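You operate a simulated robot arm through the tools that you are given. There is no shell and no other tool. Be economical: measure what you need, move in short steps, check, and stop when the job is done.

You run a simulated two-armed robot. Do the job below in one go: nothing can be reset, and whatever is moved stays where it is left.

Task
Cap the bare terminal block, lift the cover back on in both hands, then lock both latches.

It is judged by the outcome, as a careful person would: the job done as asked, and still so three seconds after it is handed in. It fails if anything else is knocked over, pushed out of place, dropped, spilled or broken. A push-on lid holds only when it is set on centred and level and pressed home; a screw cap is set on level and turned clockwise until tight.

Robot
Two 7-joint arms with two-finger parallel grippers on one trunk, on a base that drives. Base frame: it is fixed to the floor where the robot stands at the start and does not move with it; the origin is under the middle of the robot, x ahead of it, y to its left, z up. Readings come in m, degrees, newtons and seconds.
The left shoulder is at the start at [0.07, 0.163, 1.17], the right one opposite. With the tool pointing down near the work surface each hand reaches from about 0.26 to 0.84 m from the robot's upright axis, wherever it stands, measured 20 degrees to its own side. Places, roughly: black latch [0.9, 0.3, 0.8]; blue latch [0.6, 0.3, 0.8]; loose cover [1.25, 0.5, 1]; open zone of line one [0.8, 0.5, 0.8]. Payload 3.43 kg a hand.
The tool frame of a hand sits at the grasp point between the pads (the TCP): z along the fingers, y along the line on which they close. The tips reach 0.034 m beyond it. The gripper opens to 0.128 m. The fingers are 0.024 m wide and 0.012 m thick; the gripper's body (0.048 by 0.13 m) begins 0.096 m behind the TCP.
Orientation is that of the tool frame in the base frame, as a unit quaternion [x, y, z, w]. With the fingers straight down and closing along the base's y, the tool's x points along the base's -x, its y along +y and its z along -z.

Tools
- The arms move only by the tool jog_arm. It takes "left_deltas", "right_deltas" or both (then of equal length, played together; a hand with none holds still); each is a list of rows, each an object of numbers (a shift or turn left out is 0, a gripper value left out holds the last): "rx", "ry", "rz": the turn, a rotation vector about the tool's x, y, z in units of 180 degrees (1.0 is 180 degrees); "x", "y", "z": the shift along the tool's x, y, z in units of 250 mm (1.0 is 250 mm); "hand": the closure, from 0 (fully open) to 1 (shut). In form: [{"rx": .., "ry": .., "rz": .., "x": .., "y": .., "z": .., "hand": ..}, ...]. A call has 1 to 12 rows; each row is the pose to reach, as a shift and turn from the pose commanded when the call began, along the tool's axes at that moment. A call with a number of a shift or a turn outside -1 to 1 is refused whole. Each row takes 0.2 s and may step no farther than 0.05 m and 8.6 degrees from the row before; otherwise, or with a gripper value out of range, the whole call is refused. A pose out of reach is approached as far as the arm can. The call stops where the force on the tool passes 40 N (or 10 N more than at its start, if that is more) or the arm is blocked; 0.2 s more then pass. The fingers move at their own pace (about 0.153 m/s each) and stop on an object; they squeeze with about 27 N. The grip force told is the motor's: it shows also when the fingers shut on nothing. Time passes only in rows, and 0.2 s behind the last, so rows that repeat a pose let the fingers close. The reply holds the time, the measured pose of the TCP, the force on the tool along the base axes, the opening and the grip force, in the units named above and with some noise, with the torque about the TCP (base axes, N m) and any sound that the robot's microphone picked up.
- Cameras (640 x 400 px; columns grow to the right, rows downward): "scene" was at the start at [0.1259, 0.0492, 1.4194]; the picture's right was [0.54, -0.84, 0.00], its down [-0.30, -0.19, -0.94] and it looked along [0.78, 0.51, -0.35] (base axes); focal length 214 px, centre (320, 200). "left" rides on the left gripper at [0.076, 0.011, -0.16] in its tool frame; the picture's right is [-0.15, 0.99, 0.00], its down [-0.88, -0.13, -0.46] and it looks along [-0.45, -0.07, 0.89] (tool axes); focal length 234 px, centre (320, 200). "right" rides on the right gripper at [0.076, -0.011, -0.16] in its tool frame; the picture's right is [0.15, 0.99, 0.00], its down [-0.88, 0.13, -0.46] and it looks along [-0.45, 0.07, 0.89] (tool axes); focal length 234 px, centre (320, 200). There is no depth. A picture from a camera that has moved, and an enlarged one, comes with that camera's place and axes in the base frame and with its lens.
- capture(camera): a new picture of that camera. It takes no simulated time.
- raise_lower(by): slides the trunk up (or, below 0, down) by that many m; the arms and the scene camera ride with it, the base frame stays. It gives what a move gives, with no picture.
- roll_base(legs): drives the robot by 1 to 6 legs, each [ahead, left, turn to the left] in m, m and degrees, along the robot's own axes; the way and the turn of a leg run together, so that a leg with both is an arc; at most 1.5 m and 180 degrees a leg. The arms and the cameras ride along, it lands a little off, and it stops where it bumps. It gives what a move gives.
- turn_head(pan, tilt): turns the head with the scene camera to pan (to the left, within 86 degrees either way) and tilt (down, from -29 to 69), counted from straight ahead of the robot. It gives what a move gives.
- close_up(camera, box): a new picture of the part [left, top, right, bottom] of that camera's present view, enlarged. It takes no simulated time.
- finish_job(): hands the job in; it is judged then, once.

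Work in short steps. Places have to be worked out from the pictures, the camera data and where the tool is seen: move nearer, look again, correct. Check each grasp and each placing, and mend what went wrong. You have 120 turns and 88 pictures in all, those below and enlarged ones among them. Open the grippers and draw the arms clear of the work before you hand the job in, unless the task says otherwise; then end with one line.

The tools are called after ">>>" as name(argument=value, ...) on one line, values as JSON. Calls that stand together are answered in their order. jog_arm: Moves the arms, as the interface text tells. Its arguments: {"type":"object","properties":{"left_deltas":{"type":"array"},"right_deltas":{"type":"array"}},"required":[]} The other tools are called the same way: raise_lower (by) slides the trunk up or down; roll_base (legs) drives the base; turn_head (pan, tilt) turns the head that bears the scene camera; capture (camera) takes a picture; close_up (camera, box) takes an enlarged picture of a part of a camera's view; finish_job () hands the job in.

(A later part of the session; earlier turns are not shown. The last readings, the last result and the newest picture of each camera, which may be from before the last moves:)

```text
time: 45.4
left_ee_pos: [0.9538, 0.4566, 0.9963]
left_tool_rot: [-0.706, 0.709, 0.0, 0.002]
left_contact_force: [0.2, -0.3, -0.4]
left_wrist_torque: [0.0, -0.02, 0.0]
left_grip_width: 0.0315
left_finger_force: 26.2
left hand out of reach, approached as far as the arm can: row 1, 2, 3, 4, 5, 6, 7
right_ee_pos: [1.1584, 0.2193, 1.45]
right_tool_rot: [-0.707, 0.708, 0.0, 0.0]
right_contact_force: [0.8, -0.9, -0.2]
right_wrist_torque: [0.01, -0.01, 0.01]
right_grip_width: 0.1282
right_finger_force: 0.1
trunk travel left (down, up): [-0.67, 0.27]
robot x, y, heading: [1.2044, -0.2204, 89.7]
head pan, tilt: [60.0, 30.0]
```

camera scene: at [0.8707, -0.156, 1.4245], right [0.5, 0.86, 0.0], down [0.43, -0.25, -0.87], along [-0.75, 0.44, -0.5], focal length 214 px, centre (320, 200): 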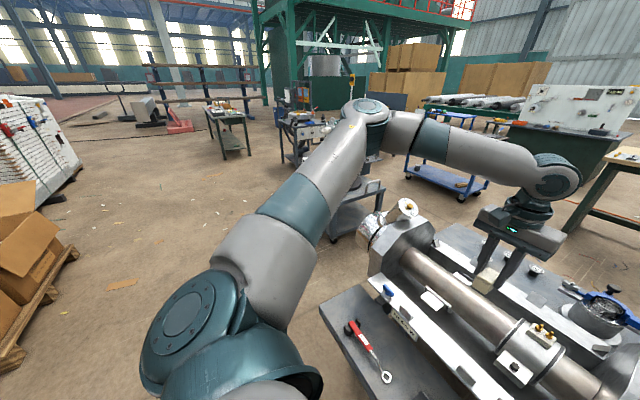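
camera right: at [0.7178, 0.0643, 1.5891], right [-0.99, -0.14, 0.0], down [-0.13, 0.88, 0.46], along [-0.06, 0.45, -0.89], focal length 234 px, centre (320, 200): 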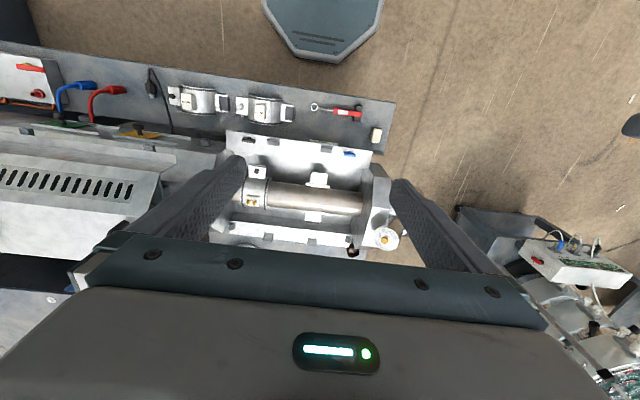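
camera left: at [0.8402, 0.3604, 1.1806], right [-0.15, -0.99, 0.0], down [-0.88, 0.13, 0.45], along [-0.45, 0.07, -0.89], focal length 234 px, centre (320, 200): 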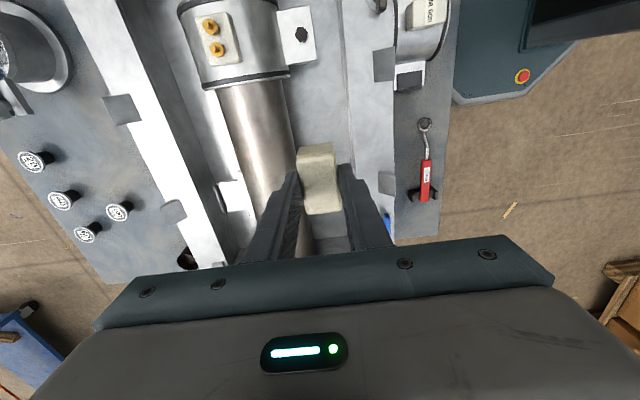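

One call was refused, yet the following ones ran. The forces are clean, so I check for any contact before going on.

>>> turn_head(pan=25, tilt=35)

>>> capture(camera="scene")

>>> capture(camera="left")

```text
time: 46.5
left_ee_pos: [0.9538, 0.4579, 0.996]
left_tool_rot: [-0.706, 0.708, -0.001, 0.002]
left_contact_force: [-0.3, 0.3, 0.0]
left_wrist_torque: [-0.03, -0.03, -0.01]
left_grip_width: 0.031
left_finger_force: 27.2
right_ee_pos: [1.1589, 0.2184, 1.4509]
right_tool_rot: [-0.706, 0.708, 0.0, 0.001]
right_contact_force: [-0.8, -0.8, 0.0]
right_wrist_torque: [0.01, -0.01, 0.01]
right_grip_width: 0.128
right_finger_force: 0.0
trunk travel left (down, up): [-0.67, 0.27]
robot x, y, heading: [1.2034, -0.2223, 89.8]
head pan, tilt: [25.0, 35.0]
```

```text
53 pictures are left
camera scene: at [1.1625, -0.0925, 1.4167], right [0.91, 0.42, 0.0], down [0.24, -0.52, -0.82], along [-0.34, 0.74, -0.57], focal length 214 px, centre (320, 200)
```

scene: 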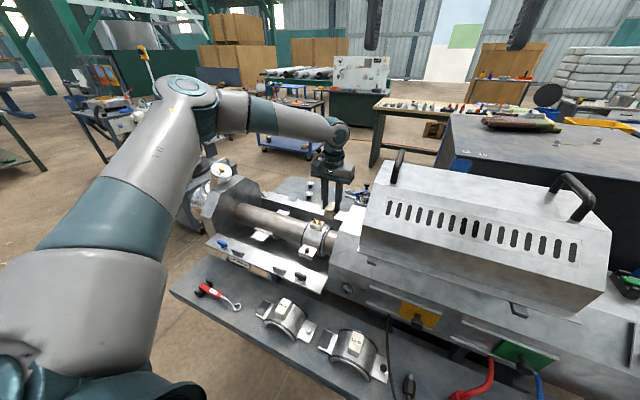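

```text
52 pictures are left
camera left: at [0.9411, 0.3807, 1.1559], right [-0.99, 0.15, 0.0], down [0.13, 0.88, 0.46], along [0.07, 0.45, -0.89], focal length 234 px, centre (320, 200)
```

left: 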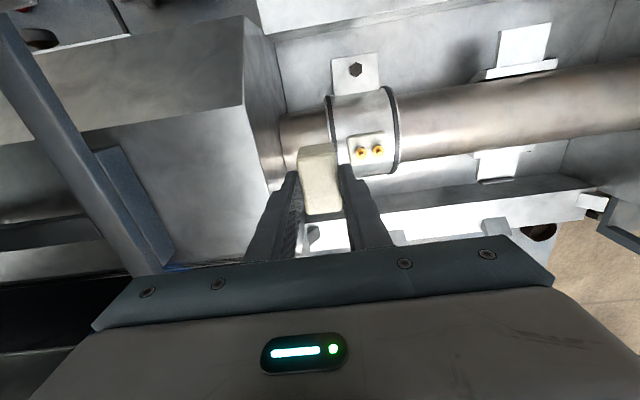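

Nothing was touched. The left camera puts the block at (0.895, 0.464). I shift left over it, slightly up, and turn the cap 90°.

>>> jog_arm(left_deltas=[{"y": 0.08, "z": -0.04, "rz": 0.045}, {"y": 0.16, "z": -0.08, "rz": 0.09}, {"y": 0.24, "z": -0.1, "rz": 0.136}, {"y": 0.24, "z": -0.1, "rz": 0.181}, {"y": 0.24, "z": -0.1, "rz": 0.227}, {"y": 0.24, "z": -0.1, "rz": 0.272}, {"y": 0.24, "z": -0.1, "rz": 0.318}, {"y": 0.24, "z": -0.1, "rz": 0.363}, {"y": 0.24, "z": -0.1, "rz": 0.409}, {"y": 0.24, "z": -0.1, "rz": 0.455}, {"y": 0.24, "z": -0.1, "rz": 0.5}])

>>> close_up(camera="scene", box=[280, 160, 380, 260])

```text
time: 48.9
left_ee_pos: [0.8941, 0.4592, 1.0235]
left_tool_rot: [0.002, 1.0, 0.001, 0.001]
left_contact_force: [0.0, 0.4, -0.1]
left_wrist_torque: [0.0, 0.01, -0.01]
left_grip_width: 0.0315
left_finger_force: 27.1
right_ee_pos: [1.1596, 0.2182, 1.4503]
right_tool_rot: [-0.706, 0.708, 0.0, 0.0]
right_contact_force: [-0.7, 0.0, -0.1]
right_wrist_torque: [0.0, 0.01, -0.02]
right_grip_width: 0.1279
right_finger_force: 0.1
trunk travel left (down, up): [-0.67, 0.27]
robot x, y, heading: [1.2027, -0.2194, 90.1]
head pan, tilt: [25.0, 35.0]
```

```text
4.00 times, centred on (330, 210) of scene
camera zoom: at [1.1625, -0.0924, 1.4167], right [0.91, 0.42, 0.0], down [0.24, -0.52, -0.82], along [-0.34, 0.74, -0.57], focal length 858 px, centre (280, 160)
```

zoom: 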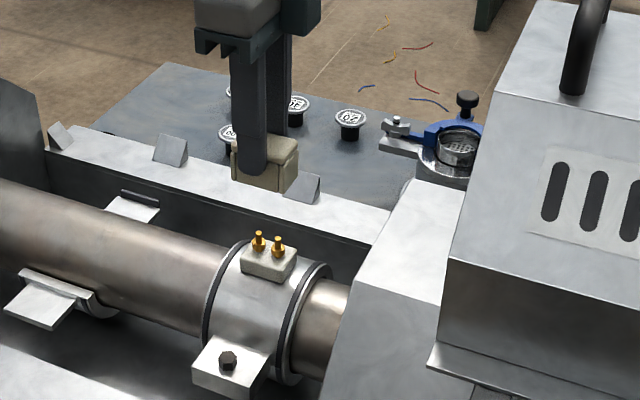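

The hand is in place above the block. I check the alignment with the left camera.

>>> capture(camera="left")

>>> close_up(camera="left", box=[270, 100, 370, 220])

```text
50 pictures are left
camera left: at [0.8178, 0.4714, 1.1816], right [0.15, 0.99, 0.0], down [0.88, -0.14, 0.46], along [0.45, -0.07, -0.89], focal length 234 px, centre (320, 200)
```

left: 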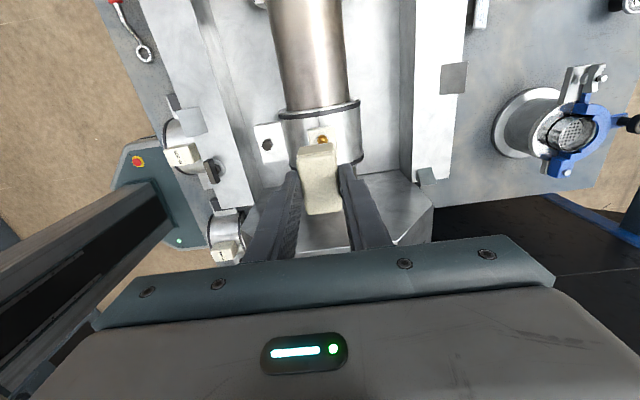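

```text
3.33 times, centred on (320, 160) of left
camera zoom: at [0.8178, 0.4714, 1.1816], right [0.15, 0.99, 0.0], down [0.88, -0.14, 0.46], along [0.45, -0.07, -0.89], focal length 781 px, centre (320, 333)
```

zoom: 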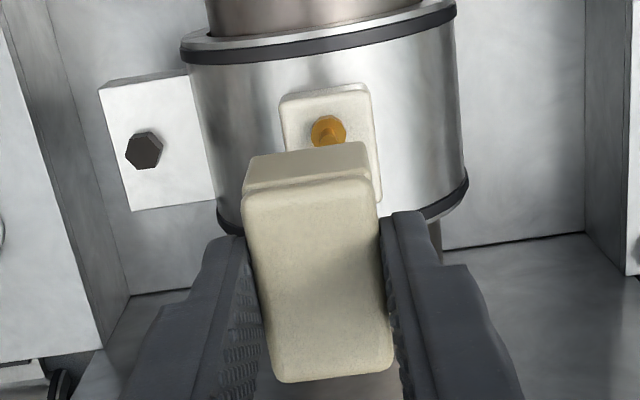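

By this view the cap needs about +5 mm in x and +4 mm in y. I apply that and go down to just above the screws.

>>> jog_arm(left_deltas=[{"x": -0.02, "y": 0.016, "z": 0.09}, {"x": -0.02, "y": 0.016, "z": 0.18}, {"x": -0.02, "y": 0.016, "z": 0.25}])

>>> close_up(camera="left", box=[270, 100, 370, 220])

>>> close_up(camera="scene", box=[285, 185, 345, 245])

```text
time: 49.6
left_ee_pos: [0.8995, 0.4648, 0.96]
left_tool_rot: [0.002, 1.0, 0.001, 0.0]
left_contact_force: [0.7, 0.2, -0.6]
left_wrist_torque: [0.02, -0.01, 0.02]
left_grip_width: 0.0314
left_finger_force: 27.0
right_ee_pos: [1.1585, 0.2182, 1.4508]
right_tool_rot: [-0.706, 0.709, 0.0, 0.0]
right_contact_force: [0.4, 0.2, -0.3]
right_wrist_torque: [-0.01, -0.01, 0.01]
right_grip_width: 0.1279
right_finger_force: 0.1
trunk travel left (down, up): [-0.67, 0.27]
robot x, y, heading: [1.2018, -0.2222, 89.8]
head pan, tilt: [25.0, 35.0]
```

```text
3.33 times, centred on (320, 160) of left
camera zoom: at [0.8227, 0.4761, 1.1189], right [0.15, 0.99, 0.0], down [0.88, -0.13, 0.46], along [0.45, -0.07, -0.89], focal length 781 px, centre (320, 333)
```

zoom: 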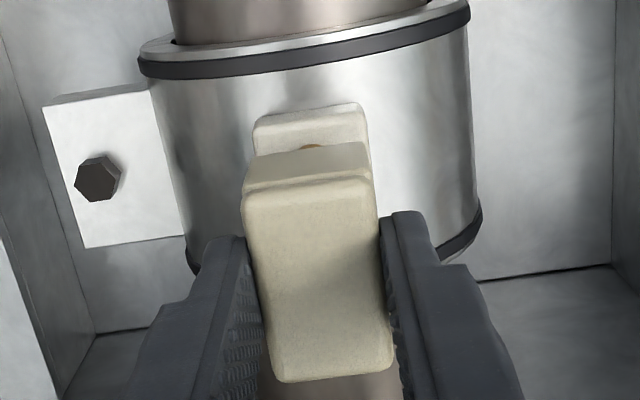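

```text
6.67 times, centred on (315, 215) of scene
camera zoom: at [1.1624, -0.0923, 1.4167], right [0.91, 0.42, 0.0], down [0.24, -0.52, -0.82], along [-0.34, 0.74, -0.57], focal length 1430 px, centre (353, 100)
```

zoom: 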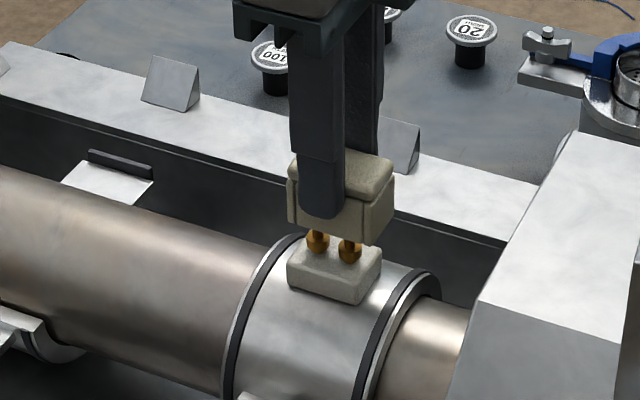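

Alignment looks near. I zoom in more for the block's front edges before lowering.

>>> close_up(camera="left", box=[295, 125, 345, 160])

```text
11.43 times, centred on (320, 142) of left
camera zoom: at [0.8227, 0.4761, 1.1189], right [0.15, 0.99, 0.0], down [0.88, -0.13, 0.46], along [0.45, -0.07, -0.89], focal length 2676 px, centre (320, 857)
```

zoom: 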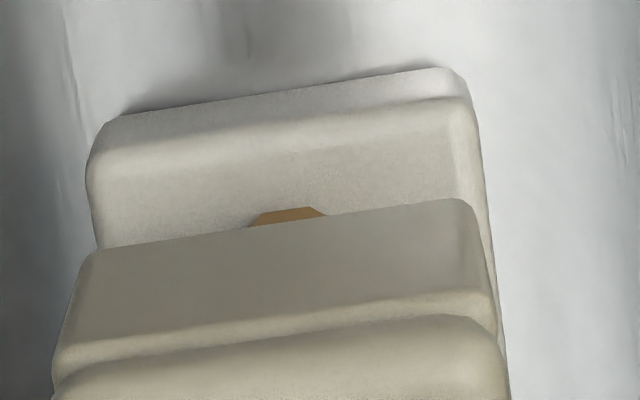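

The estimates agree within about 2 mm. I take one more enlarged scene view to settle x.

>>> close_up(camera="scene", box=[300, 205, 330, 235])

```text
13.33 times, centred on (315, 220) of scene
camera zoom: at [1.1624, -0.0923, 1.4167], right [0.91, 0.42, 0.0], down [0.24, -0.52, -0.82], along [-0.34, 0.74, -0.57], focal length 2860 px, centre (387, -67)
```

zoom: 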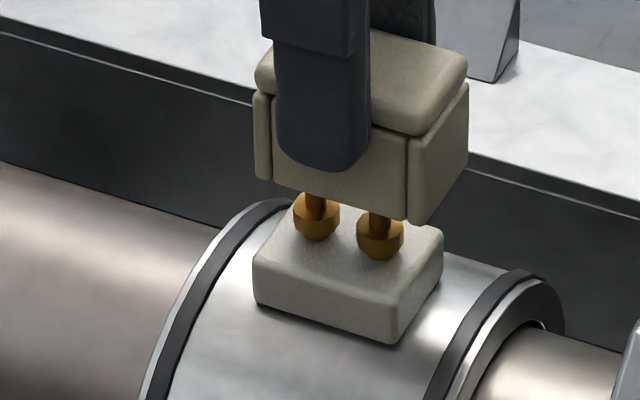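

The cap is centred within about 1 mm, so I shift −1.2 mm in y. Then I lower slowly until contact, and the force limit will stop the press.

>>> jog_arm(left_deltas=[{"y": -0.005, "z": 0.03}, {"y": -0.005, "z": 0.06}, {"y": -0.005, "z": 0.09}, {"y": -0.005, "z": 0.12}, {"y": -0.005, "z": 0.14}, {"y": -0.005, "z": 0.16}, {"y": -0.005, "z": 0.18}, {"y": -0.005, "z": 0.2}])

>>> close_up(camera="scene", box=[300, 205, 330, 235])

```text
time: 51.6
left_ee_pos: [0.8977, 0.4605, 0.9175]
left_tool_rot: [0.003, 1.0, 0.008, 0.003]
left_contact_force: [2.6, 5.8, -0.5]
left_wrist_torque: [0.19, -0.06, 0.08]
left_grip_width: 0.0314
left_finger_force: 27.0
left hand out of reach, approached as far as the arm can: row 6, 7, 8
right_ee_pos: [1.1597, 0.2184, 1.4511]
right_tool_rot: [-0.705, 0.709, 0.001, 0.0]
right_contact_force: [-0.2, 0.5, 0.5]
right_wrist_torque: [0.03, 0.0, 0.04]
right_grip_width: 0.1281
right_finger_force: 0.2
trunk travel left (down, up): [-0.67, 0.27]
robot x, y, heading: [1.2066, -0.2226, 89.9]
head pan, tilt: [25.0, 35.0]
stopped in row 8 (left hand): the force on the tool passed its limit at 40 N (the readings are from after the stop); the commanded pose is now the measured one
```

```text
13.33 times, centred on (315, 220) of scene
camera zoom: at [1.1627, -0.0919, 1.416], right [0.91, 0.42, 0.0], down [0.24, -0.52, -0.82], along [-0.34, 0.74, -0.57], focal length 2860 px, centre (387, -67)
```

zoom: 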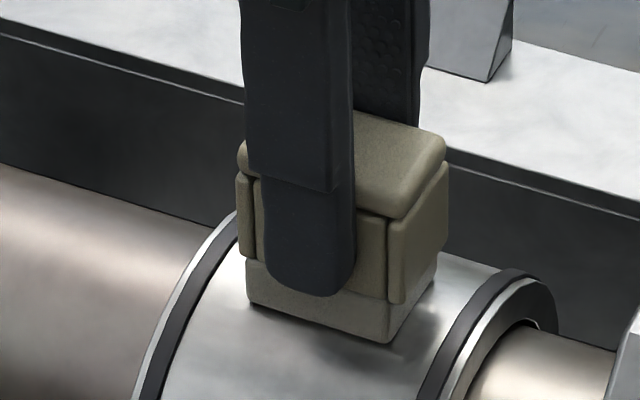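

The cap is on the block but no click came, and it may not be fully home. I inspect it from the left camera.

>>> close_up(camera="left", box=[285, 120, 355, 190])

```text
5.71 times, centred on (320, 155) of left
camera zoom: at [0.8209, 0.4704, 1.0763], right [0.15, 0.99, 0.02], down [0.88, -0.14, 0.46], along [0.46, -0.05, -0.89], focal length 1338 px, centre (320, 457)
```

zoom: 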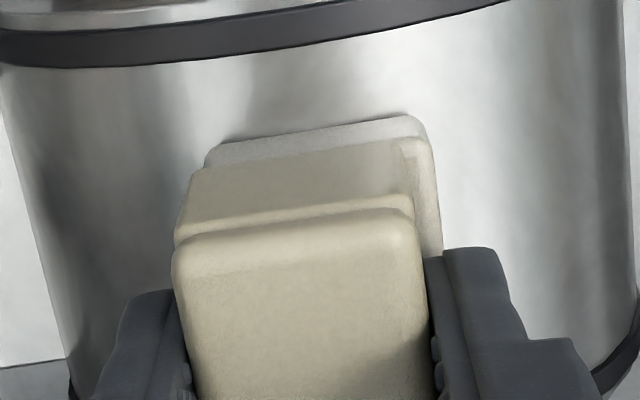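

The left camera shows the cap about 3 mm short in y, because the arm was dragged back at its reach limit. I lift it off again, lower the trunk 0.12 m to regain reach, and then redo the placement.

>>> jog_arm(left_deltas=[{"z": -0.08}, {"z": -0.2, "y": 0.012}, {"z": -0.36, "y": 0.012}, {"z": -0.52, "y": 0.012}, {"z": -0.68, "y": 0.012}, {"z": -0.68, "y": 0.012}])

>>> raise_lower(by=-0.12)

>>> close_up(camera="left", box=[270, 100, 370, 220])

```text
time: 53.0
left_ee_pos: [0.8969, 0.4611, 1.0879]
left_tool_rot: [0.002, 1.0, 0.007, 0.002]
left_contact_force: [-0.8, 0.1, 0.0]
left_wrist_torque: [0.0, 0.01, -0.01]
left_grip_width: 0.0313
left_finger_force: 27.4
right_ee_pos: [1.1596, 0.2195, 1.4502]
right_tool_rot: [-0.705, 0.709, 0.0, 0.0]
right_contact_force: [0.4, 0.7, 0.5]
right_wrist_torque: [0.0, 0.01, -0.01]
right_grip_width: 0.1281
right_finger_force: 0.2
trunk travel left (down, up): [-0.67, 0.27]
robot x, y, heading: [1.2054, -0.219, 89.6]
head pan, tilt: [25.0, 35.0]
```

```text
time: 54.5
left_ee_pos: [0.898, 0.4609, 0.9683]
left_tool_rot: [0.003, 1.0, 0.006, 0.003]
left_contact_force: [0.3, 0.4, -1.2]
left_wrist_torque: [0.04, 0.04, 0.03]
left_grip_width: 0.0315
left_finger_force: 27.1
right_ee_pos: [1.1593, 0.2184, 1.3316]
right_tool_rot: [-0.705, 0.709, 0.0, 0.001]
right_contact_force: [1.4, -0.1, 0.6]
right_wrist_torque: [0.01, 0.01, 0.0]
right_grip_width: 0.1279
right_finger_force: 0.1
trunk travel left (down, up): [-0.55, 0.39]
robot x, y, heading: [1.2036, -0.2194, 89.6]
head pan, tilt: [25.0, 35.0]
```

```text
3.33 times, centred on (320, 160) of left
camera zoom: at [0.8207, 0.4708, 1.1274], right [0.15, 0.99, 0.01], down [0.88, -0.14, 0.46], along [0.46, -0.06, -0.89], focal length 781 px, centre (320, 333)
```

zoom: 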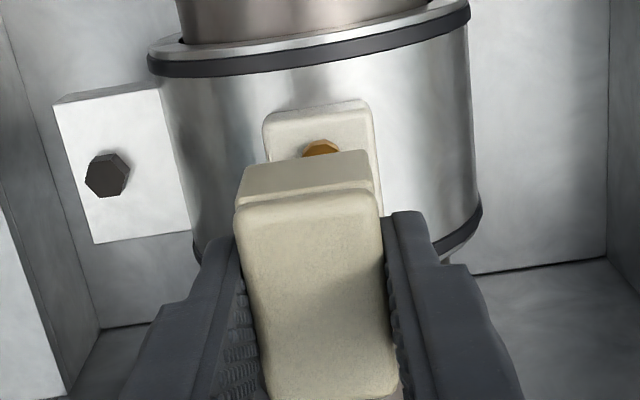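

The cap now needs +3 mm in y and a slight levelling. I descend partway and recheck before pressing.

>>> jog_arm(left_deltas=[{"y": 0.012, "rx": 0.0038, "ry": 0.0019, "rz": -0.0019}, {"y": 0.012, "z": 0.06, "rx": 0.0038, "ry": 0.0019, "rz": -0.0019}, {"y": 0.012, "z": 0.12, "rx": 0.0038, "ry": 0.0019, "rz": -0.0019}, {"y": 0.012, "z": 0.16, "rx": 0.0038, "ry": 0.0019, "rz": -0.0019}])

>>> close_up(camera="left", box=[285, 120, 355, 190])

>>> close_up(camera="scene", box=[298, 165, 338, 205])

```text
time: 55.5
left_ee_pos: [0.8979, 0.4662, 0.9273]
left_tool_rot: [-0.001, 1.0, 0.001, 0.0]
left_contact_force: [-0.6, 0.5, -1.3]
left_wrist_torque: [0.01, -0.02, -0.05]
left_grip_width: 0.0313
left_finger_force: 27.0
right_ee_pos: [1.1593, 0.2177, 1.3309]
right_tool_rot: [-0.705, 0.709, 0.0, 0.0]
right_contact_force: [0.4, 0.3, -0.3]
right_wrist_torque: [0.03, 0.0, 0.02]
right_grip_width: 0.1277
right_finger_force: 0.1
trunk travel left (down, up): [-0.55, 0.39]
robot x, y, heading: [1.2038, -0.2204, 89.7]
head pan, tilt: [25.0, 35.0]
```

```text
5.71 times, centred on (320, 155) of left
camera zoom: at [0.8215, 0.4763, 1.0875], right [0.15, 0.99, 0.0], down [0.88, -0.13, 0.46], along [0.45, -0.06, -0.89], focal length 1338 px, centre (320, 457)
```

zoom: 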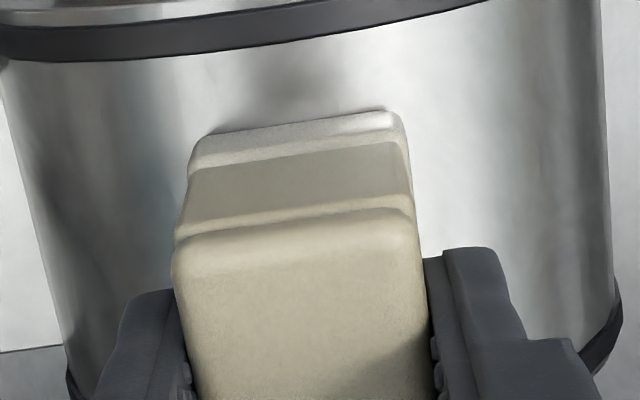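

```text
10.00 times, centred on (318, 185) of scene
camera zoom: at [1.1629, -0.0918, 1.2967], right [0.91, 0.42, 0.0], down [0.24, -0.52, -0.82], along [-0.34, 0.74, -0.57], focal length 2145 px, centre (340, 350)
```

zoom: 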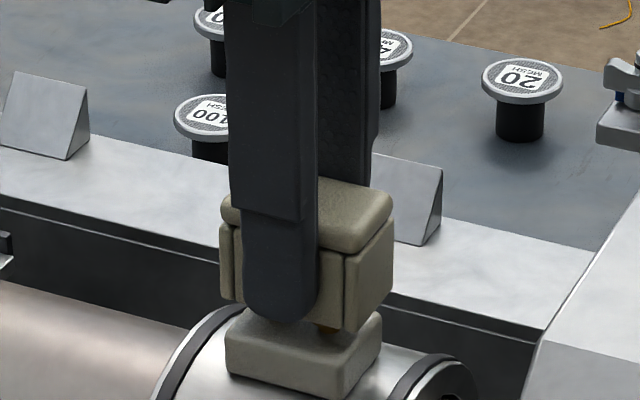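

Both views show the cap centred over the block. I press down in small steps until the force limit.

>>> jog_arm(left_deltas=[{"z": 0.02}, {"z": 0.035}, {"z": 0.05}, {"z": 0.06}, {"z": 0.07}, {"z": 0.08}, {"z": 0.09}, {"z": 0.1}, {"z": 0.11}, {"z": 0.12}, {"z": 0.13}, {"z": 0.14}])

>>> close_up(camera="scene", box=[298, 170, 338, 210])

```text
time: 57.0
left_ee_pos: [0.8992, 0.4651, 0.9126]
left_tool_rot: [-0.001, 1.0, 0.005, 0.001]
left_contact_force: [0.6, -7.3, 12.8]
left_wrist_torque: [-0.57, 0.45, 0.09]
left_grip_width: 0.0313
left_finger_force: 27.1
right_ee_pos: [1.1596, 0.2155, 1.332]
right_tool_rot: [-0.705, 0.709, 0.001, 0.0]
right_contact_force: [0.7, 0.6, -0.1]
right_wrist_torque: [0.03, 0.01, 0.0]
right_grip_width: 0.128
right_finger_force: 0.2
trunk travel left (down, up): [-0.55, 0.39]
robot x, y, heading: [1.1999, -0.22, 89.8]
head pan, tilt: [25.0, 35.0]
stopped in row 7 (left hand): the force on the tool passed its limit at 42 N (the readings are from after the stop); the commanded pose is now the measured one
```

```text
10.00 times, centred on (318, 190) of scene
camera zoom: at [1.1633, -0.0946, 1.2966], right [0.91, 0.42, 0.0], down [0.24, -0.52, -0.82], along [-0.34, 0.75, -0.57], focal length 2145 px, centre (340, 300)
```

zoom: 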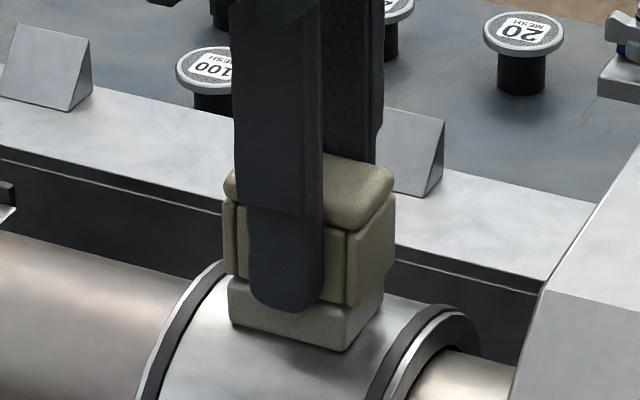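

The cap sits on the block after a 42 N press. I compare it with the already capped blocks on the spare bands.

>>> close_up(camera="scene", box=[250, 240, 390, 350])

>>> close_up(camera="left", box=[285, 120, 355, 190])

```text
3.64 times, centred on (320, 295) of scene
camera zoom: at [1.1633, -0.0946, 1.2966], right [0.91, 0.42, 0.0], down [0.24, -0.52, -0.82], along [-0.34, 0.75, -0.57], focal length 780 px, centre (320, -146)
```

zoom: 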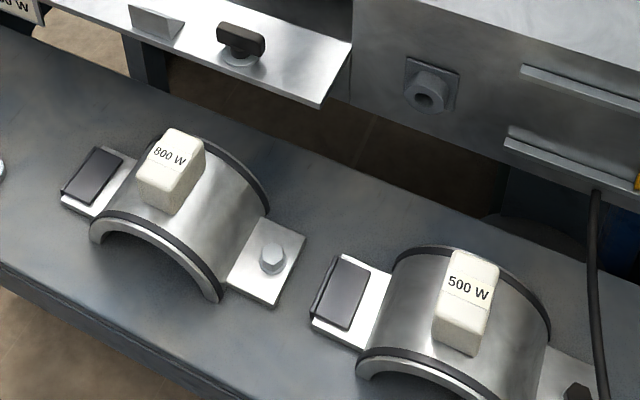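

```text
5.71 times, centred on (320, 155) of left
camera zoom: at [0.8223, 0.4741, 1.0721], right [0.15, 0.99, 0.01], down [0.88, -0.13, 0.46], along [0.45, -0.06, -0.89], focal length 1338 px, centre (320, 457)
```

zoom: 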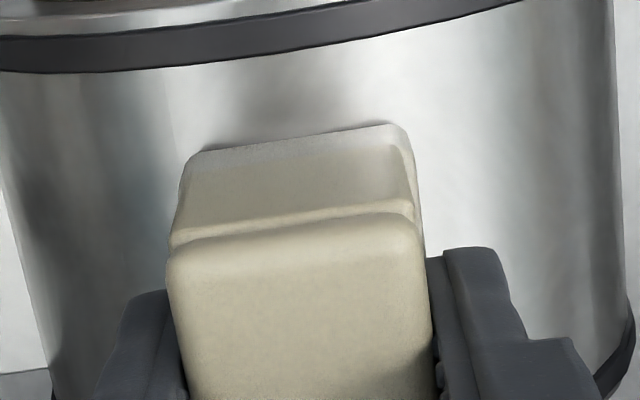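

The cap is centred and flush. I release it, rise a little, and then press its top with closed fingers to make sure it is home.

>>> jog_arm(left_deltas=[{"hand": 0.5}, {"hand": 0.5}, {"z": -0.1, "hand": 0.5}, {"z": -0.25, "hand": 0.5}, {"z": -0.4, "hand": 0.5}])

>>> close_up(camera="left", box=[270, 80, 370, 200])

>>> close_up(camera="scene", box=[298, 170, 338, 210])

```text
time: 58.2
left_ee_pos: [0.8984, 0.4659, 1.0106]
left_tool_rot: [-0.001, 1.0, 0.004, 0.0]
left_contact_force: [-0.4, 0.3, 0.7]
left_wrist_torque: [-0.01, -0.01, 0.01]
left_grip_width: 0.064
left_finger_force: 0.2
right_ee_pos: [1.1598, 0.2177, 1.3316]
right_tool_rot: [-0.706, 0.709, 0.001, 0.001]
right_contact_force: [-0.4, -1.1, -0.1]
right_wrist_torque: [-0.01, 0.0, 0.0]
right_grip_width: 0.1277
right_finger_force: 0.2
trunk travel left (down, up): [-0.55, 0.39]
robot x, y, heading: [1.2037, -0.2218, 89.8]
head pan, tilt: [25.0, 35.0]
```

```text
3.33 times, centred on (320, 140) of left
camera zoom: at [0.8217, 0.4754, 1.1696], right [0.15, 0.99, 0.01], down [0.88, -0.13, 0.46], along [0.45, -0.06, -0.89], focal length 781 px, centre (320, 400)
```

zoom: 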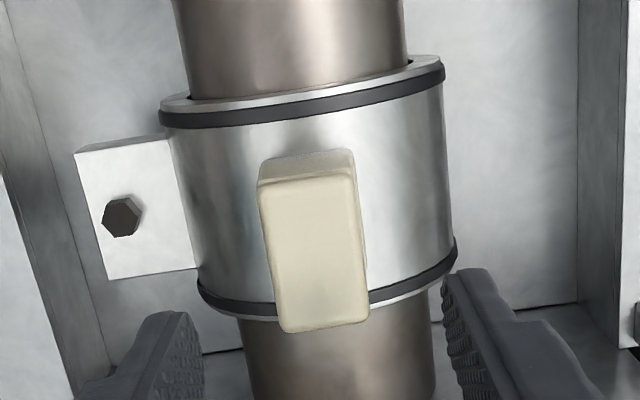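

```text
10.00 times, centred on (318, 190) of scene
camera zoom: at [1.1634, -0.0924, 1.2967], right [0.91, 0.42, 0.0], down [0.24, -0.52, -0.82], along [-0.34, 0.74, -0.57], focal length 2145 px, centre (340, 300)
```

zoom: 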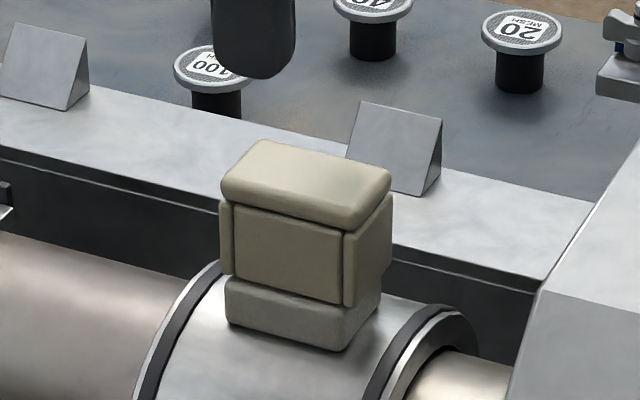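

The cap sits level and centred. I close the fingers and press down on the middle of its top.

>>> jog_arm(left_deltas=[{"hand": 1}, {"hand": 1}, {"z": 0.1, "hand": 1}, {"z": 0.2}, {"z": 0.26}, {"z": 0.28}, {"z": 0.3}, {"z": 0.32}, {"z": 0.34}, {"z": 0.36}, {"z": 0.38}, {"z": 0.4}])

>>> close_up(camera="scene", box=[298, 170, 338, 210])

```text
time: 59.6
left_ee_pos: [0.8982, 0.4661, 0.953]
left_tool_rot: [-0.002, 1.0, 0.014, 0.001]
left_contact_force: [-0.4, -10.9, 21.2]
left_wrist_torque: [-0.43, 0.17, 0.06]
left_grip_width: 0.0
left_finger_force: 26.8
right_ee_pos: [1.1606, 0.2146, 1.3326]
right_tool_rot: [-0.705, 0.709, 0.001, 0.0]
right_contact_force: [-0.5, -0.1, -0.2]
right_wrist_torque: [-0.04, 0.02, 0.0]
right_grip_width: 0.128
right_finger_force: 0.0
trunk travel left (down, up): [-0.55, 0.39]
robot x, y, heading: [1.201, -0.2175, 89.8]
head pan, tilt: [25.0, 35.0]
stopped in row 6 (left hand): the force on the tool passed its limit at 48 N (the readings are from after the stop); the commanded pose is now the measured one
```

```text
10.00 times, centred on (318, 190) of scene
camera zoom: at [1.1635, -0.0952, 1.2972], right [0.91, 0.42, 0.0], down [0.24, -0.52, -0.82], along [-0.34, 0.75, -0.57], focal length 2145 px, centre (340, 300)
```

zoom: 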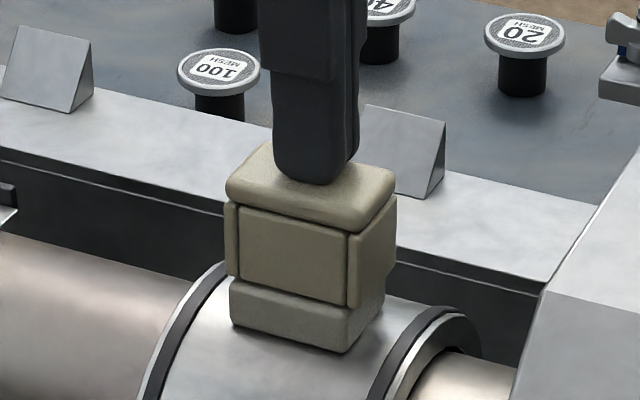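

The top stopped at z≈0.919 under 48 N. I need to see whether a gap remains between cap and block, so I zoom in hard.

>>> close_up(camera="scene", box=[308, 184, 328, 204])

>>> close_up(camera="left", box=[300, 110, 350, 160])

```text
16.00 times, centred on (318, 194) of scene
camera zoom: at [1.1635, -0.0952, 1.2972], right [0.91, 0.42, 0.0], down [0.24, -0.52, -0.82], along [-0.34, 0.75, -0.57], focal length 3432 px, centre (352, 296)
```

zoom: 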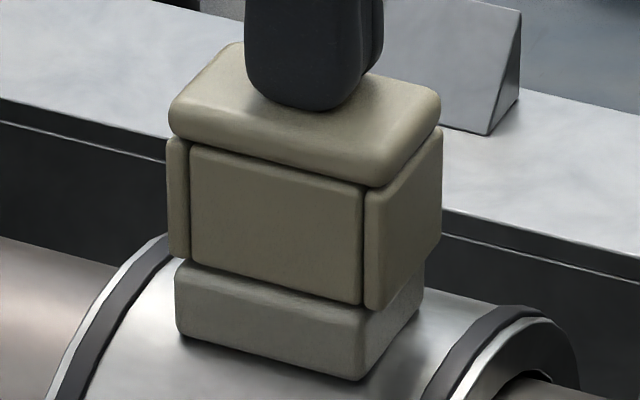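

```text
8.00 times, centred on (325, 135) of left
camera zoom: at [0.8217, 0.4737, 1.1125], right [0.14, 0.99, 0.03], down [0.88, -0.14, 0.45], along [0.45, -0.04, -0.89], focal length 1873 px, centre (280, 720)
```

zoom: 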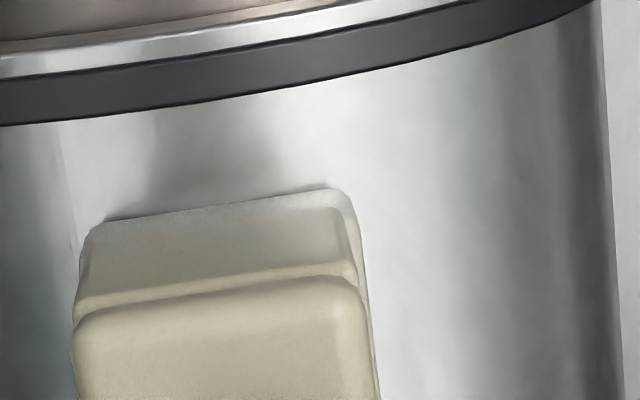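

The seam shows the cap flush on the block: the computed cap bottom (≈0.872) matches the block top. I retract the left hand up and open it, then look at the cover.

>>> jog_arm(left_deltas=[{"z": -0.15, "hand": 1}, {"z": -0.3, "hand": 0.5}, {"z": -0.48, "hand": 0}, {"z": -0.66, "y": -0.05}, {"z": -0.84, "y": -0.1}, {"z": -0.9, "y": -0.25}, {"z": -0.95, "y": -0.4}, {"z": -0.95, "y": -0.58}])

>>> turn_head(pan=0, tilt=20)

>>> capture(camera="scene")

```text
time: 61.4
left_ee_pos: [0.8997, 0.3183, 1.1839]
left_tool_rot: [-0.001, 1.0, 0.012, 0.001]
left_contact_force: [-0.1, -0.4, -0.6]
left_wrist_torque: [0.05, 0.0, 0.05]
left_grip_width: 0.1281
left_finger_force: 0.1
right_ee_pos: [1.1589, 0.216, 1.3313]
right_tool_rot: [-0.705, 0.709, 0.001, 0.001]
right_contact_force: [0.0, 0.0, 0.5]
right_wrist_torque: [0.04, -0.03, -0.04]
right_grip_width: 0.128
right_finger_force: 0.0
trunk travel left (down, up): [-0.55, 0.39]
robot x, y, heading: [1.2038, -0.2215, 89.8]
head pan, tilt: [25.0, 35.0]
```

```text
time: 62.3
left_ee_pos: [0.899, 0.3196, 1.1837]
left_tool_rot: [-0.001, 1.0, 0.012, 0.001]
left_contact_force: [-0.4, -0.1, 0.5]
left_wrist_torque: [0.01, 0.0, -0.01]
left_grip_width: 0.1281
left_finger_force: 0.0
right_ee_pos: [1.1589, 0.2178, 1.3307]
right_tool_rot: [-0.705, 0.709, 0.0, -0.001]
right_contact_force: [-0.4, -0.1, -0.4]
right_wrist_torque: [-0.01, 0.02, 0.0]
right_grip_width: 0.1282
right_finger_force: 0.1
trunk travel left (down, up): [-0.55, 0.39]
robot x, y, heading: [1.2036, -0.2201, 89.5]
head pan, tilt: [0.0, 20.0]
```

```text
31 pictures are left
camera scene: at [1.2, -0.0788, 1.3205], right [1.0, 0.0, 0.0], down [0.0, -0.34, -0.94], along [0.0, 0.94, -0.34], focal length 214 px, centre (320, 200)
```

scene: 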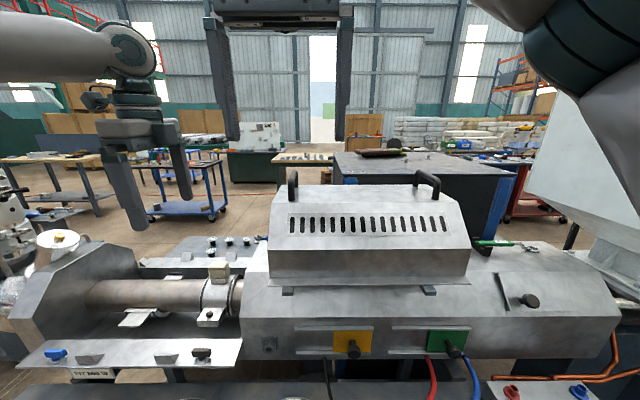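

The handles triangulate to about (1.12, 0.52, 1.17) and (1.51, 0.52, 1.17), with bars running along y. Reach is short with a vertical tool, so I will tilt both tools forward. First I return the left hand to natural yaw and pull it back.

>>> jog_arm(left_deltas=[{"x": 0.05, "y": -0.06, "rz": -0.045}, {"x": 0.1, "y": -0.12, "rz": -0.09}, {"x": 0.15, "y": -0.18, "rz": -0.136}, {"x": 0.2, "y": -0.24, "rz": -0.181}, {"x": 0.2, "y": -0.3, "rz": -0.227}, {"x": 0.2, "y": -0.36, "rz": -0.272}, {"x": 0.2, "y": -0.4, "rz": -0.318}, {"x": 0.2, "y": -0.4, "rz": -0.363}, {"x": 0.2, "y": -0.4, "rz": -0.409}, {"x": 0.2, "y": -0.4, "rz": -0.455}, {"x": 0.2, "y": -0.4, "rz": -0.5}])

>>> roll_base(legs=[[0.03, -0.11, 0]])

```text
time: 64.7
left_ee_pos: [0.8481, 0.2182, 1.1804]
left_tool_rot: [0.709, -0.705, -0.009, -0.009]
left_contact_force: [0.5, 0.6, -0.6]
left_wrist_torque: [0.0, -0.01, -0.01]
left_grip_width: 0.1278
left_finger_force: 0.0
right_ee_pos: [1.1602, 0.2183, 1.3316]
right_tool_rot: [-0.706, 0.709, 0.001, 0.0]
right_contact_force: [0.5, 0.3, -1.0]
right_wrist_torque: [0.01, -0.01, -0.03]
right_grip_width: 0.128
right_finger_force: 0.1
trunk travel left (down, up): [-0.55, 0.39]
robot x, y, heading: [1.1997, -0.2194, 89.5]
head pan, tilt: [0.0, 20.0]
```

```text
time: 65.9
left_ee_pos: [0.9566, 0.2483, 1.1809]
left_tool_rot: [0.708, -0.706, -0.009, -0.01]
left_contact_force: [-0.1, -0.4, -0.9]
left_wrist_torque: [-0.03, 0.01, -0.03]
left_grip_width: 0.1279
left_finger_force: 0.1
right_ee_pos: [1.2675, 0.2474, 1.3303]
right_tool_rot: [-0.705, 0.709, -0.001, 0.0]
right_contact_force: [-0.1, 0.1, 0.2]
right_wrist_torque: [-0.01, -0.01, 0.03]
right_grip_width: 0.1281
right_finger_force: 0.1
trunk travel left (down, up): [-0.55, 0.39]
robot x, y, heading: [1.3099, -0.188, 89.8]
head pan, tilt: [0.0, 20.0]
```

I raise the trunk so the shoulders are above handle height, then bring both hands forward with a 36° tilt to in front of and above the handles.

>>> raise_lower(by=0.2)

>>> jog_arm(left_deltas=[{"x": -0.065, "y": -0.0825, "z": 0.065, "ry": -0.025}, {"x": -0.13, "y": -0.165, "z": 0.13, "ry": -0.05}, {"x": -0.195, "y": -0.2475, "z": 0.195, "ry": -0.075}, {"x": -0.26, "y": -0.33, "z": 0.26, "ry": -0.1}, {"x": -0.325, "y": -0.4125, "z": 0.325, "ry": -0.125}, {"x": -0.39, "y": -0.495, "z": 0.39, "ry": -0.15}, {"x": -0.455, "y": -0.5775, "z": 0.455, "ry": -0.175}, {"x": -0.52, "y": -0.66, "z": 0.5, "ry": -0.2}], right_deltas=[{"x": -0.065, "y": -0.119, "z": 0.12, "ry": -0.025}, {"x": -0.13, "y": -0.238, "z": 0.24, "ry": -0.05}, {"x": -0.195, "y": -0.357, "z": 0.36, "ry": -0.075}, {"x": -0.26, "y": -0.476, "z": 0.48, "ry": -0.1}, {"x": -0.325, "y": -0.595, "z": 0.6, "ry": -0.125}, {"x": -0.39, "y": -0.714, "z": 0.72, "ry": -0.15}, {"x": -0.455, "y": -0.833, "z": 0.84, "ry": -0.175}, {"x": -0.52, "y": -0.95, "z": 0.96, "ry": -0.2}])

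>>> capture(camera="scene")

```text
time: 68.1
left_ee_pos: [0.9555, 0.2491, 1.3808]
left_tool_rot: [0.708, -0.706, -0.008, -0.009]
left_contact_force: [0.2, -0.2, 0.3]
left_wrist_torque: [-0.02, 0.03, 0.03]
left_grip_width: 0.1281
left_finger_force: 0.0
right_ee_pos: [1.2671, 0.2473, 1.5314]
right_tool_rot: [-0.705, 0.709, 0.0, 0.0]
right_contact_force: [1.2, 0.0, -0.2]
right_wrist_torque: [0.01, 0.0, 0.01]
right_grip_width: 0.1278
right_finger_force: 0.1
trunk travel left (down, up): [-0.75, 0.19]
robot x, y, heading: [1.3107, -0.1906, 89.5]
head pan, tilt: [0.0, 20.0]
```

```text
time: 69.9
left_ee_pos: [1.1234, 0.3836, 1.2584]
left_tool_rot: [0.671, -0.669, -0.227, -0.227]
left_contact_force: [0.0, -1.0, 0.6]
left_wrist_torque: [-0.01, 0.03, 0.05]
left_grip_width: 0.1279
left_finger_force: 0.1
right_ee_pos: [1.5103, 0.3786, 1.2911]
right_tool_rot: [-0.671, 0.674, 0.219, 0.217]
right_contact_force: [0.5, 0.6, 0.2]
right_wrist_torque: [-0.01, 0.03, 0.0]
right_grip_width: 0.1281
right_finger_force: 0.1
trunk travel left (down, up): [-0.75, 0.19]
robot x, y, heading: [1.3101, -0.193, 89.4]
head pan, tilt: [0.0, 20.0]
```

```text
30 pictures are left
camera scene: at [1.3124, -0.0472, 1.5204], right [1.0, 0.0, 0.0], down [0.0, -0.34, -0.94], along [0.0, 0.94, -0.34], focal length 214 px, centre (320, 200)
```

scene: 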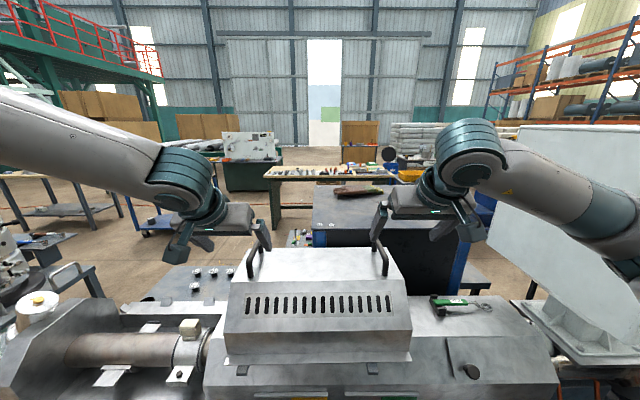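

Both hands are near. I take wrist views to locate each handle precisely.

>>> capture(camera="left")

>>> capture(camera="right")

>>> close_up(camera="scene", box=[215, 195, 425, 365])

```text
29 pictures are left
camera left: at [1.1124, 0.2268, 1.3396], right [-0.99, 0.11, 0.09], down [0.13, 0.42, 0.9], along [0.06, 0.9, -0.43], focal length 234 px, centre (320, 200)
```

left: 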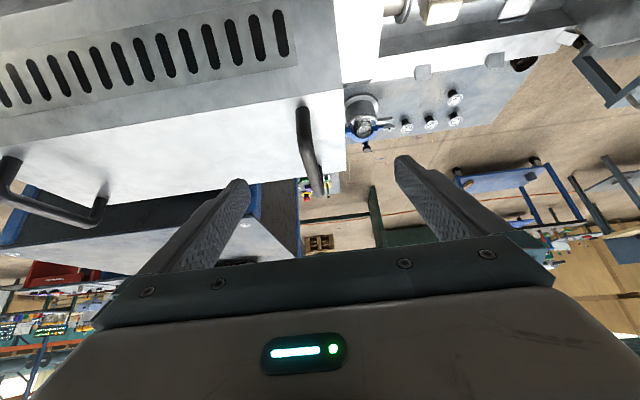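

```text
28 pictures are left
camera right: at [1.5198, 0.2235, 1.3729], right [-0.99, -0.11, -0.08], down [-0.13, 0.44, 0.89], along [-0.06, 0.89, -0.45], focal length 234 px, centre (320, 200)
```

right: 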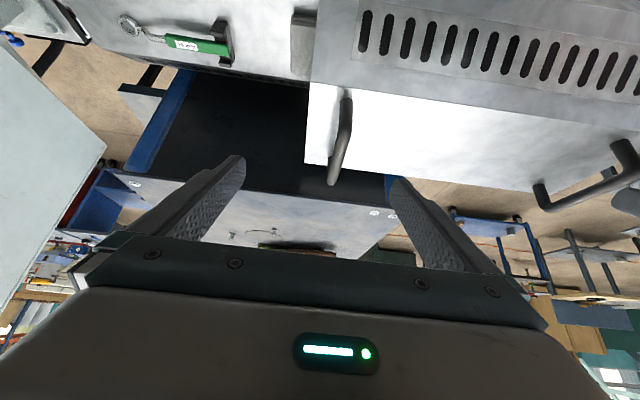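

```text
2.35 times, centred on (320, 280) of scene
camera zoom: at [1.3124, -0.0472, 1.5204], right [1.0, 0.0, 0.0], down [0.0, -0.34, -0.94], along [0.0, 0.94, -0.34], focal length 505 px, centre (320, 12)
```

zoom: 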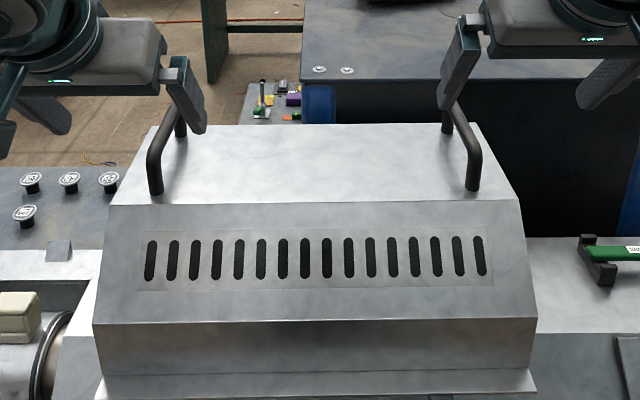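

The handle bars come out at about x = 1.131 and 1.481, spanning y 0.43–0.52, at z≈1.18. I advance both open grippers along the tilted tool axis to straddle them.

>>> jog_arm(left_deltas=[{"x": -0.03, "y": -0.03, "z": 0.1}, {"x": -0.06, "y": -0.03, "z": 0.2}, {"x": -0.09, "y": -0.03, "z": 0.3}, {"x": -0.104, "y": -0.03, "z": 0.39}, {"x": -0.104, "y": -0.03, "z": 0.45}], right_deltas=[{"x": -0.01, "y": 0.04, "z": 0.12}, {"x": -0.02, "y": 0.08, "z": 0.24}, {"x": -0.03, "y": 0.117, "z": 0.36}, {"x": -0.045, "y": 0.117, "z": 0.48}, {"x": -0.045, "y": 0.117, "z": 0.56}])

>>> capture(camera="left")

>>> capture(camera="right")

```text
time: 71.1
left_ee_pos: [1.1285, 0.4719, 1.1845]
left_tool_rot: [0.671, -0.668, -0.226, -0.227]
left_contact_force: [-0.1, 0.0, -0.3]
left_wrist_torque: [-0.03, 0.0, 0.02]
left_grip_width: 0.128
left_finger_force: 0.0
right_ee_pos: [1.4778, 0.4693, 1.1838]
right_tool_rot: [-0.671, 0.674, 0.218, 0.219]
right_contact_force: [-0.1, -0.1, -0.6]
right_wrist_torque: [-0.01, 0.01, 0.04]
right_grip_width: 0.1283
right_finger_force: 0.1
trunk travel left (down, up): [-0.75, 0.19]
robot x, y, heading: [1.3123, -0.1898, 89.7]
head pan, tilt: [0.0, 20.0]
```

```text
26 pictures are left
camera left: at [1.1169, 0.3146, 1.2652], right [-0.99, 0.11, 0.09], down [0.13, 0.42, 0.9], along [0.06, 0.9, -0.43], focal length 234 px, centre (320, 200)
```

left: 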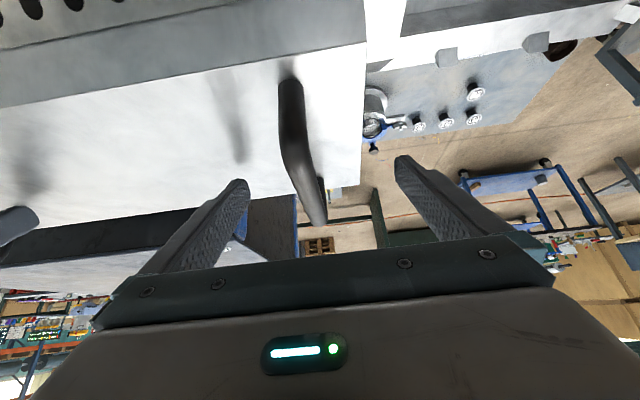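

```text
25 pictures are left
camera right: at [1.4868, 0.3146, 1.2669], right [-0.99, -0.11, -0.09], down [-0.13, 0.45, 0.89], along [-0.06, 0.89, -0.46], focal length 234 px, centre (320, 200)
```

right: 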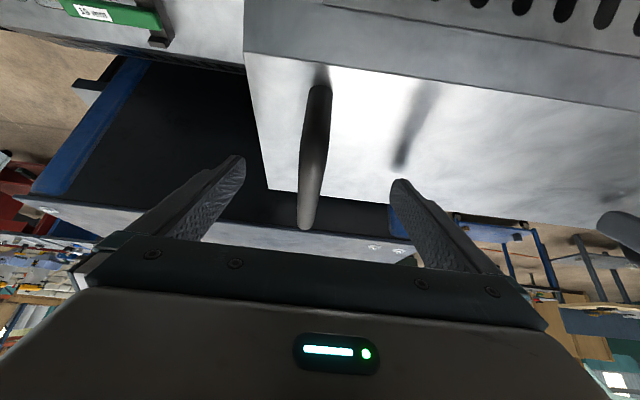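

Both bars are about 9 mm to the +x side of the grip centres. I shift both hands and close them on the bars.

>>> jog_arm(left_deltas=[{"y": -0.036, "z": 0.01}, {"y": -0.036, "z": 0.01, "hand": 0.6}, {"y": -0.036, "z": 0.01, "hand": 0.8}, {"y": -0.036, "z": 0.01, "hand": 1}, {"y": -0.036, "z": 0.01, "hand": 1}, {"y": -0.036, "z": 0.01, "hand": 1}], right_deltas=[{"y": -0.034, "z": 0.01}, {"y": -0.034, "z": 0.01, "hand": 0.6}, {"y": -0.034, "z": 0.01, "hand": 0.8}, {"y": -0.034, "z": 0.01, "hand": 1}, {"y": -0.034, "z": 0.01, "hand": 1}, {"y": -0.034, "z": 0.01, "hand": 1}])

```text
time: 72.5
left_ee_pos: [1.1362, 0.472, 1.1831]
left_tool_rot: [0.672, -0.667, -0.228, -0.226]
left_contact_force: [-21.6, 0.8, 0.8]
left_wrist_torque: [-0.07, -0.07, 0.31]
left_grip_width: 0.016
left_finger_force: 27.0
right_ee_pos: [1.4851, 0.4694, 1.1816]
right_tool_rot: [-0.67, 0.675, 0.217, 0.22]
right_contact_force: [17.1, -4.4, -0.7]
right_wrist_torque: [0.15, 0.12, 0.83]
right_grip_width: 0.0161
right_finger_force: 26.9
trunk travel left (down, up): [-0.75, 0.19]
robot x, y, heading: [1.3108, -0.1867, 90.1]
head pan, tilt: [0.0, 20.0]
```

Both bars are held (16 mm). The hands pull apart with about 20 N along x, so I relax each hand outward by 3 mm.

>>> jog_arm(left_deltas=[{"y": 0.012}, {"y": 0.012}], right_deltas=[{"y": -0.012}, {"y": -0.012}])

```text
time: 73.1
left_ee_pos: [1.1356, 0.4722, 1.1828]
left_tool_rot: [0.67, -0.669, -0.226, -0.228]
left_contact_force: [3.7, 2.7, 0.5]
left_wrist_torque: [0.0, -0.02, 0.64]
left_grip_width: 0.0156
left_finger_force: 27.1
right_ee_pos: [1.4852, 0.4697, 1.1827]
right_tool_rot: [-0.672, 0.673, 0.219, 0.219]
right_contact_force: [-6.9, -3.3, 0.0]
right_wrist_torque: [-0.17, -0.03, 0.53]
right_grip_width: 0.016
right_finger_force: 26.8
trunk travel left (down, up): [-0.75, 0.19]
robot x, y, heading: [1.3096, -0.1906, 89.7]
head pan, tilt: [0.0, 20.0]
```

The forces are relaxed. I lift a little with the trunk first to read the load.

>>> raise_lower(by=0.04)

>>> capture(camera="scene")

```text
time: 73.9
left_ee_pos: [1.1353, 0.4733, 1.221]
left_tool_rot: [0.67, -0.67, -0.225, -0.227]
left_contact_force: [26.4, 3.2, -6.1]
left_wrist_torque: [-0.18, 0.16, 0.65]
left_grip_width: 0.0159
left_finger_force: 27.4
right_ee_pos: [1.486, 0.4706, 1.2202]
right_tool_rot: [0.673, -0.673, -0.219, -0.217]
right_contact_force: [-25.3, -3.1, -6.3]
right_wrist_torque: [0.2, -0.15, 0.47]
right_grip_width: 0.0159
right_finger_force: 26.6
trunk travel left (down, up): [-0.79, 0.15]
robot x, y, heading: [1.3089, -0.196, 89.7]
head pan, tilt: [0.0, 20.0]
```

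```text
24 pictures are left
camera scene: at [1.3089, -0.0466, 1.5602], right [1.0, 0.0, 0.0], down [0.0, -0.34, -0.94], along [0.0, 0.94, -0.34], focal length 214 px, centre (320, 200)
```

scene: 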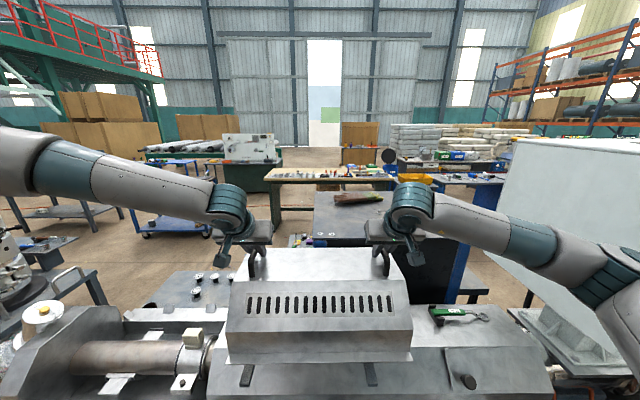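

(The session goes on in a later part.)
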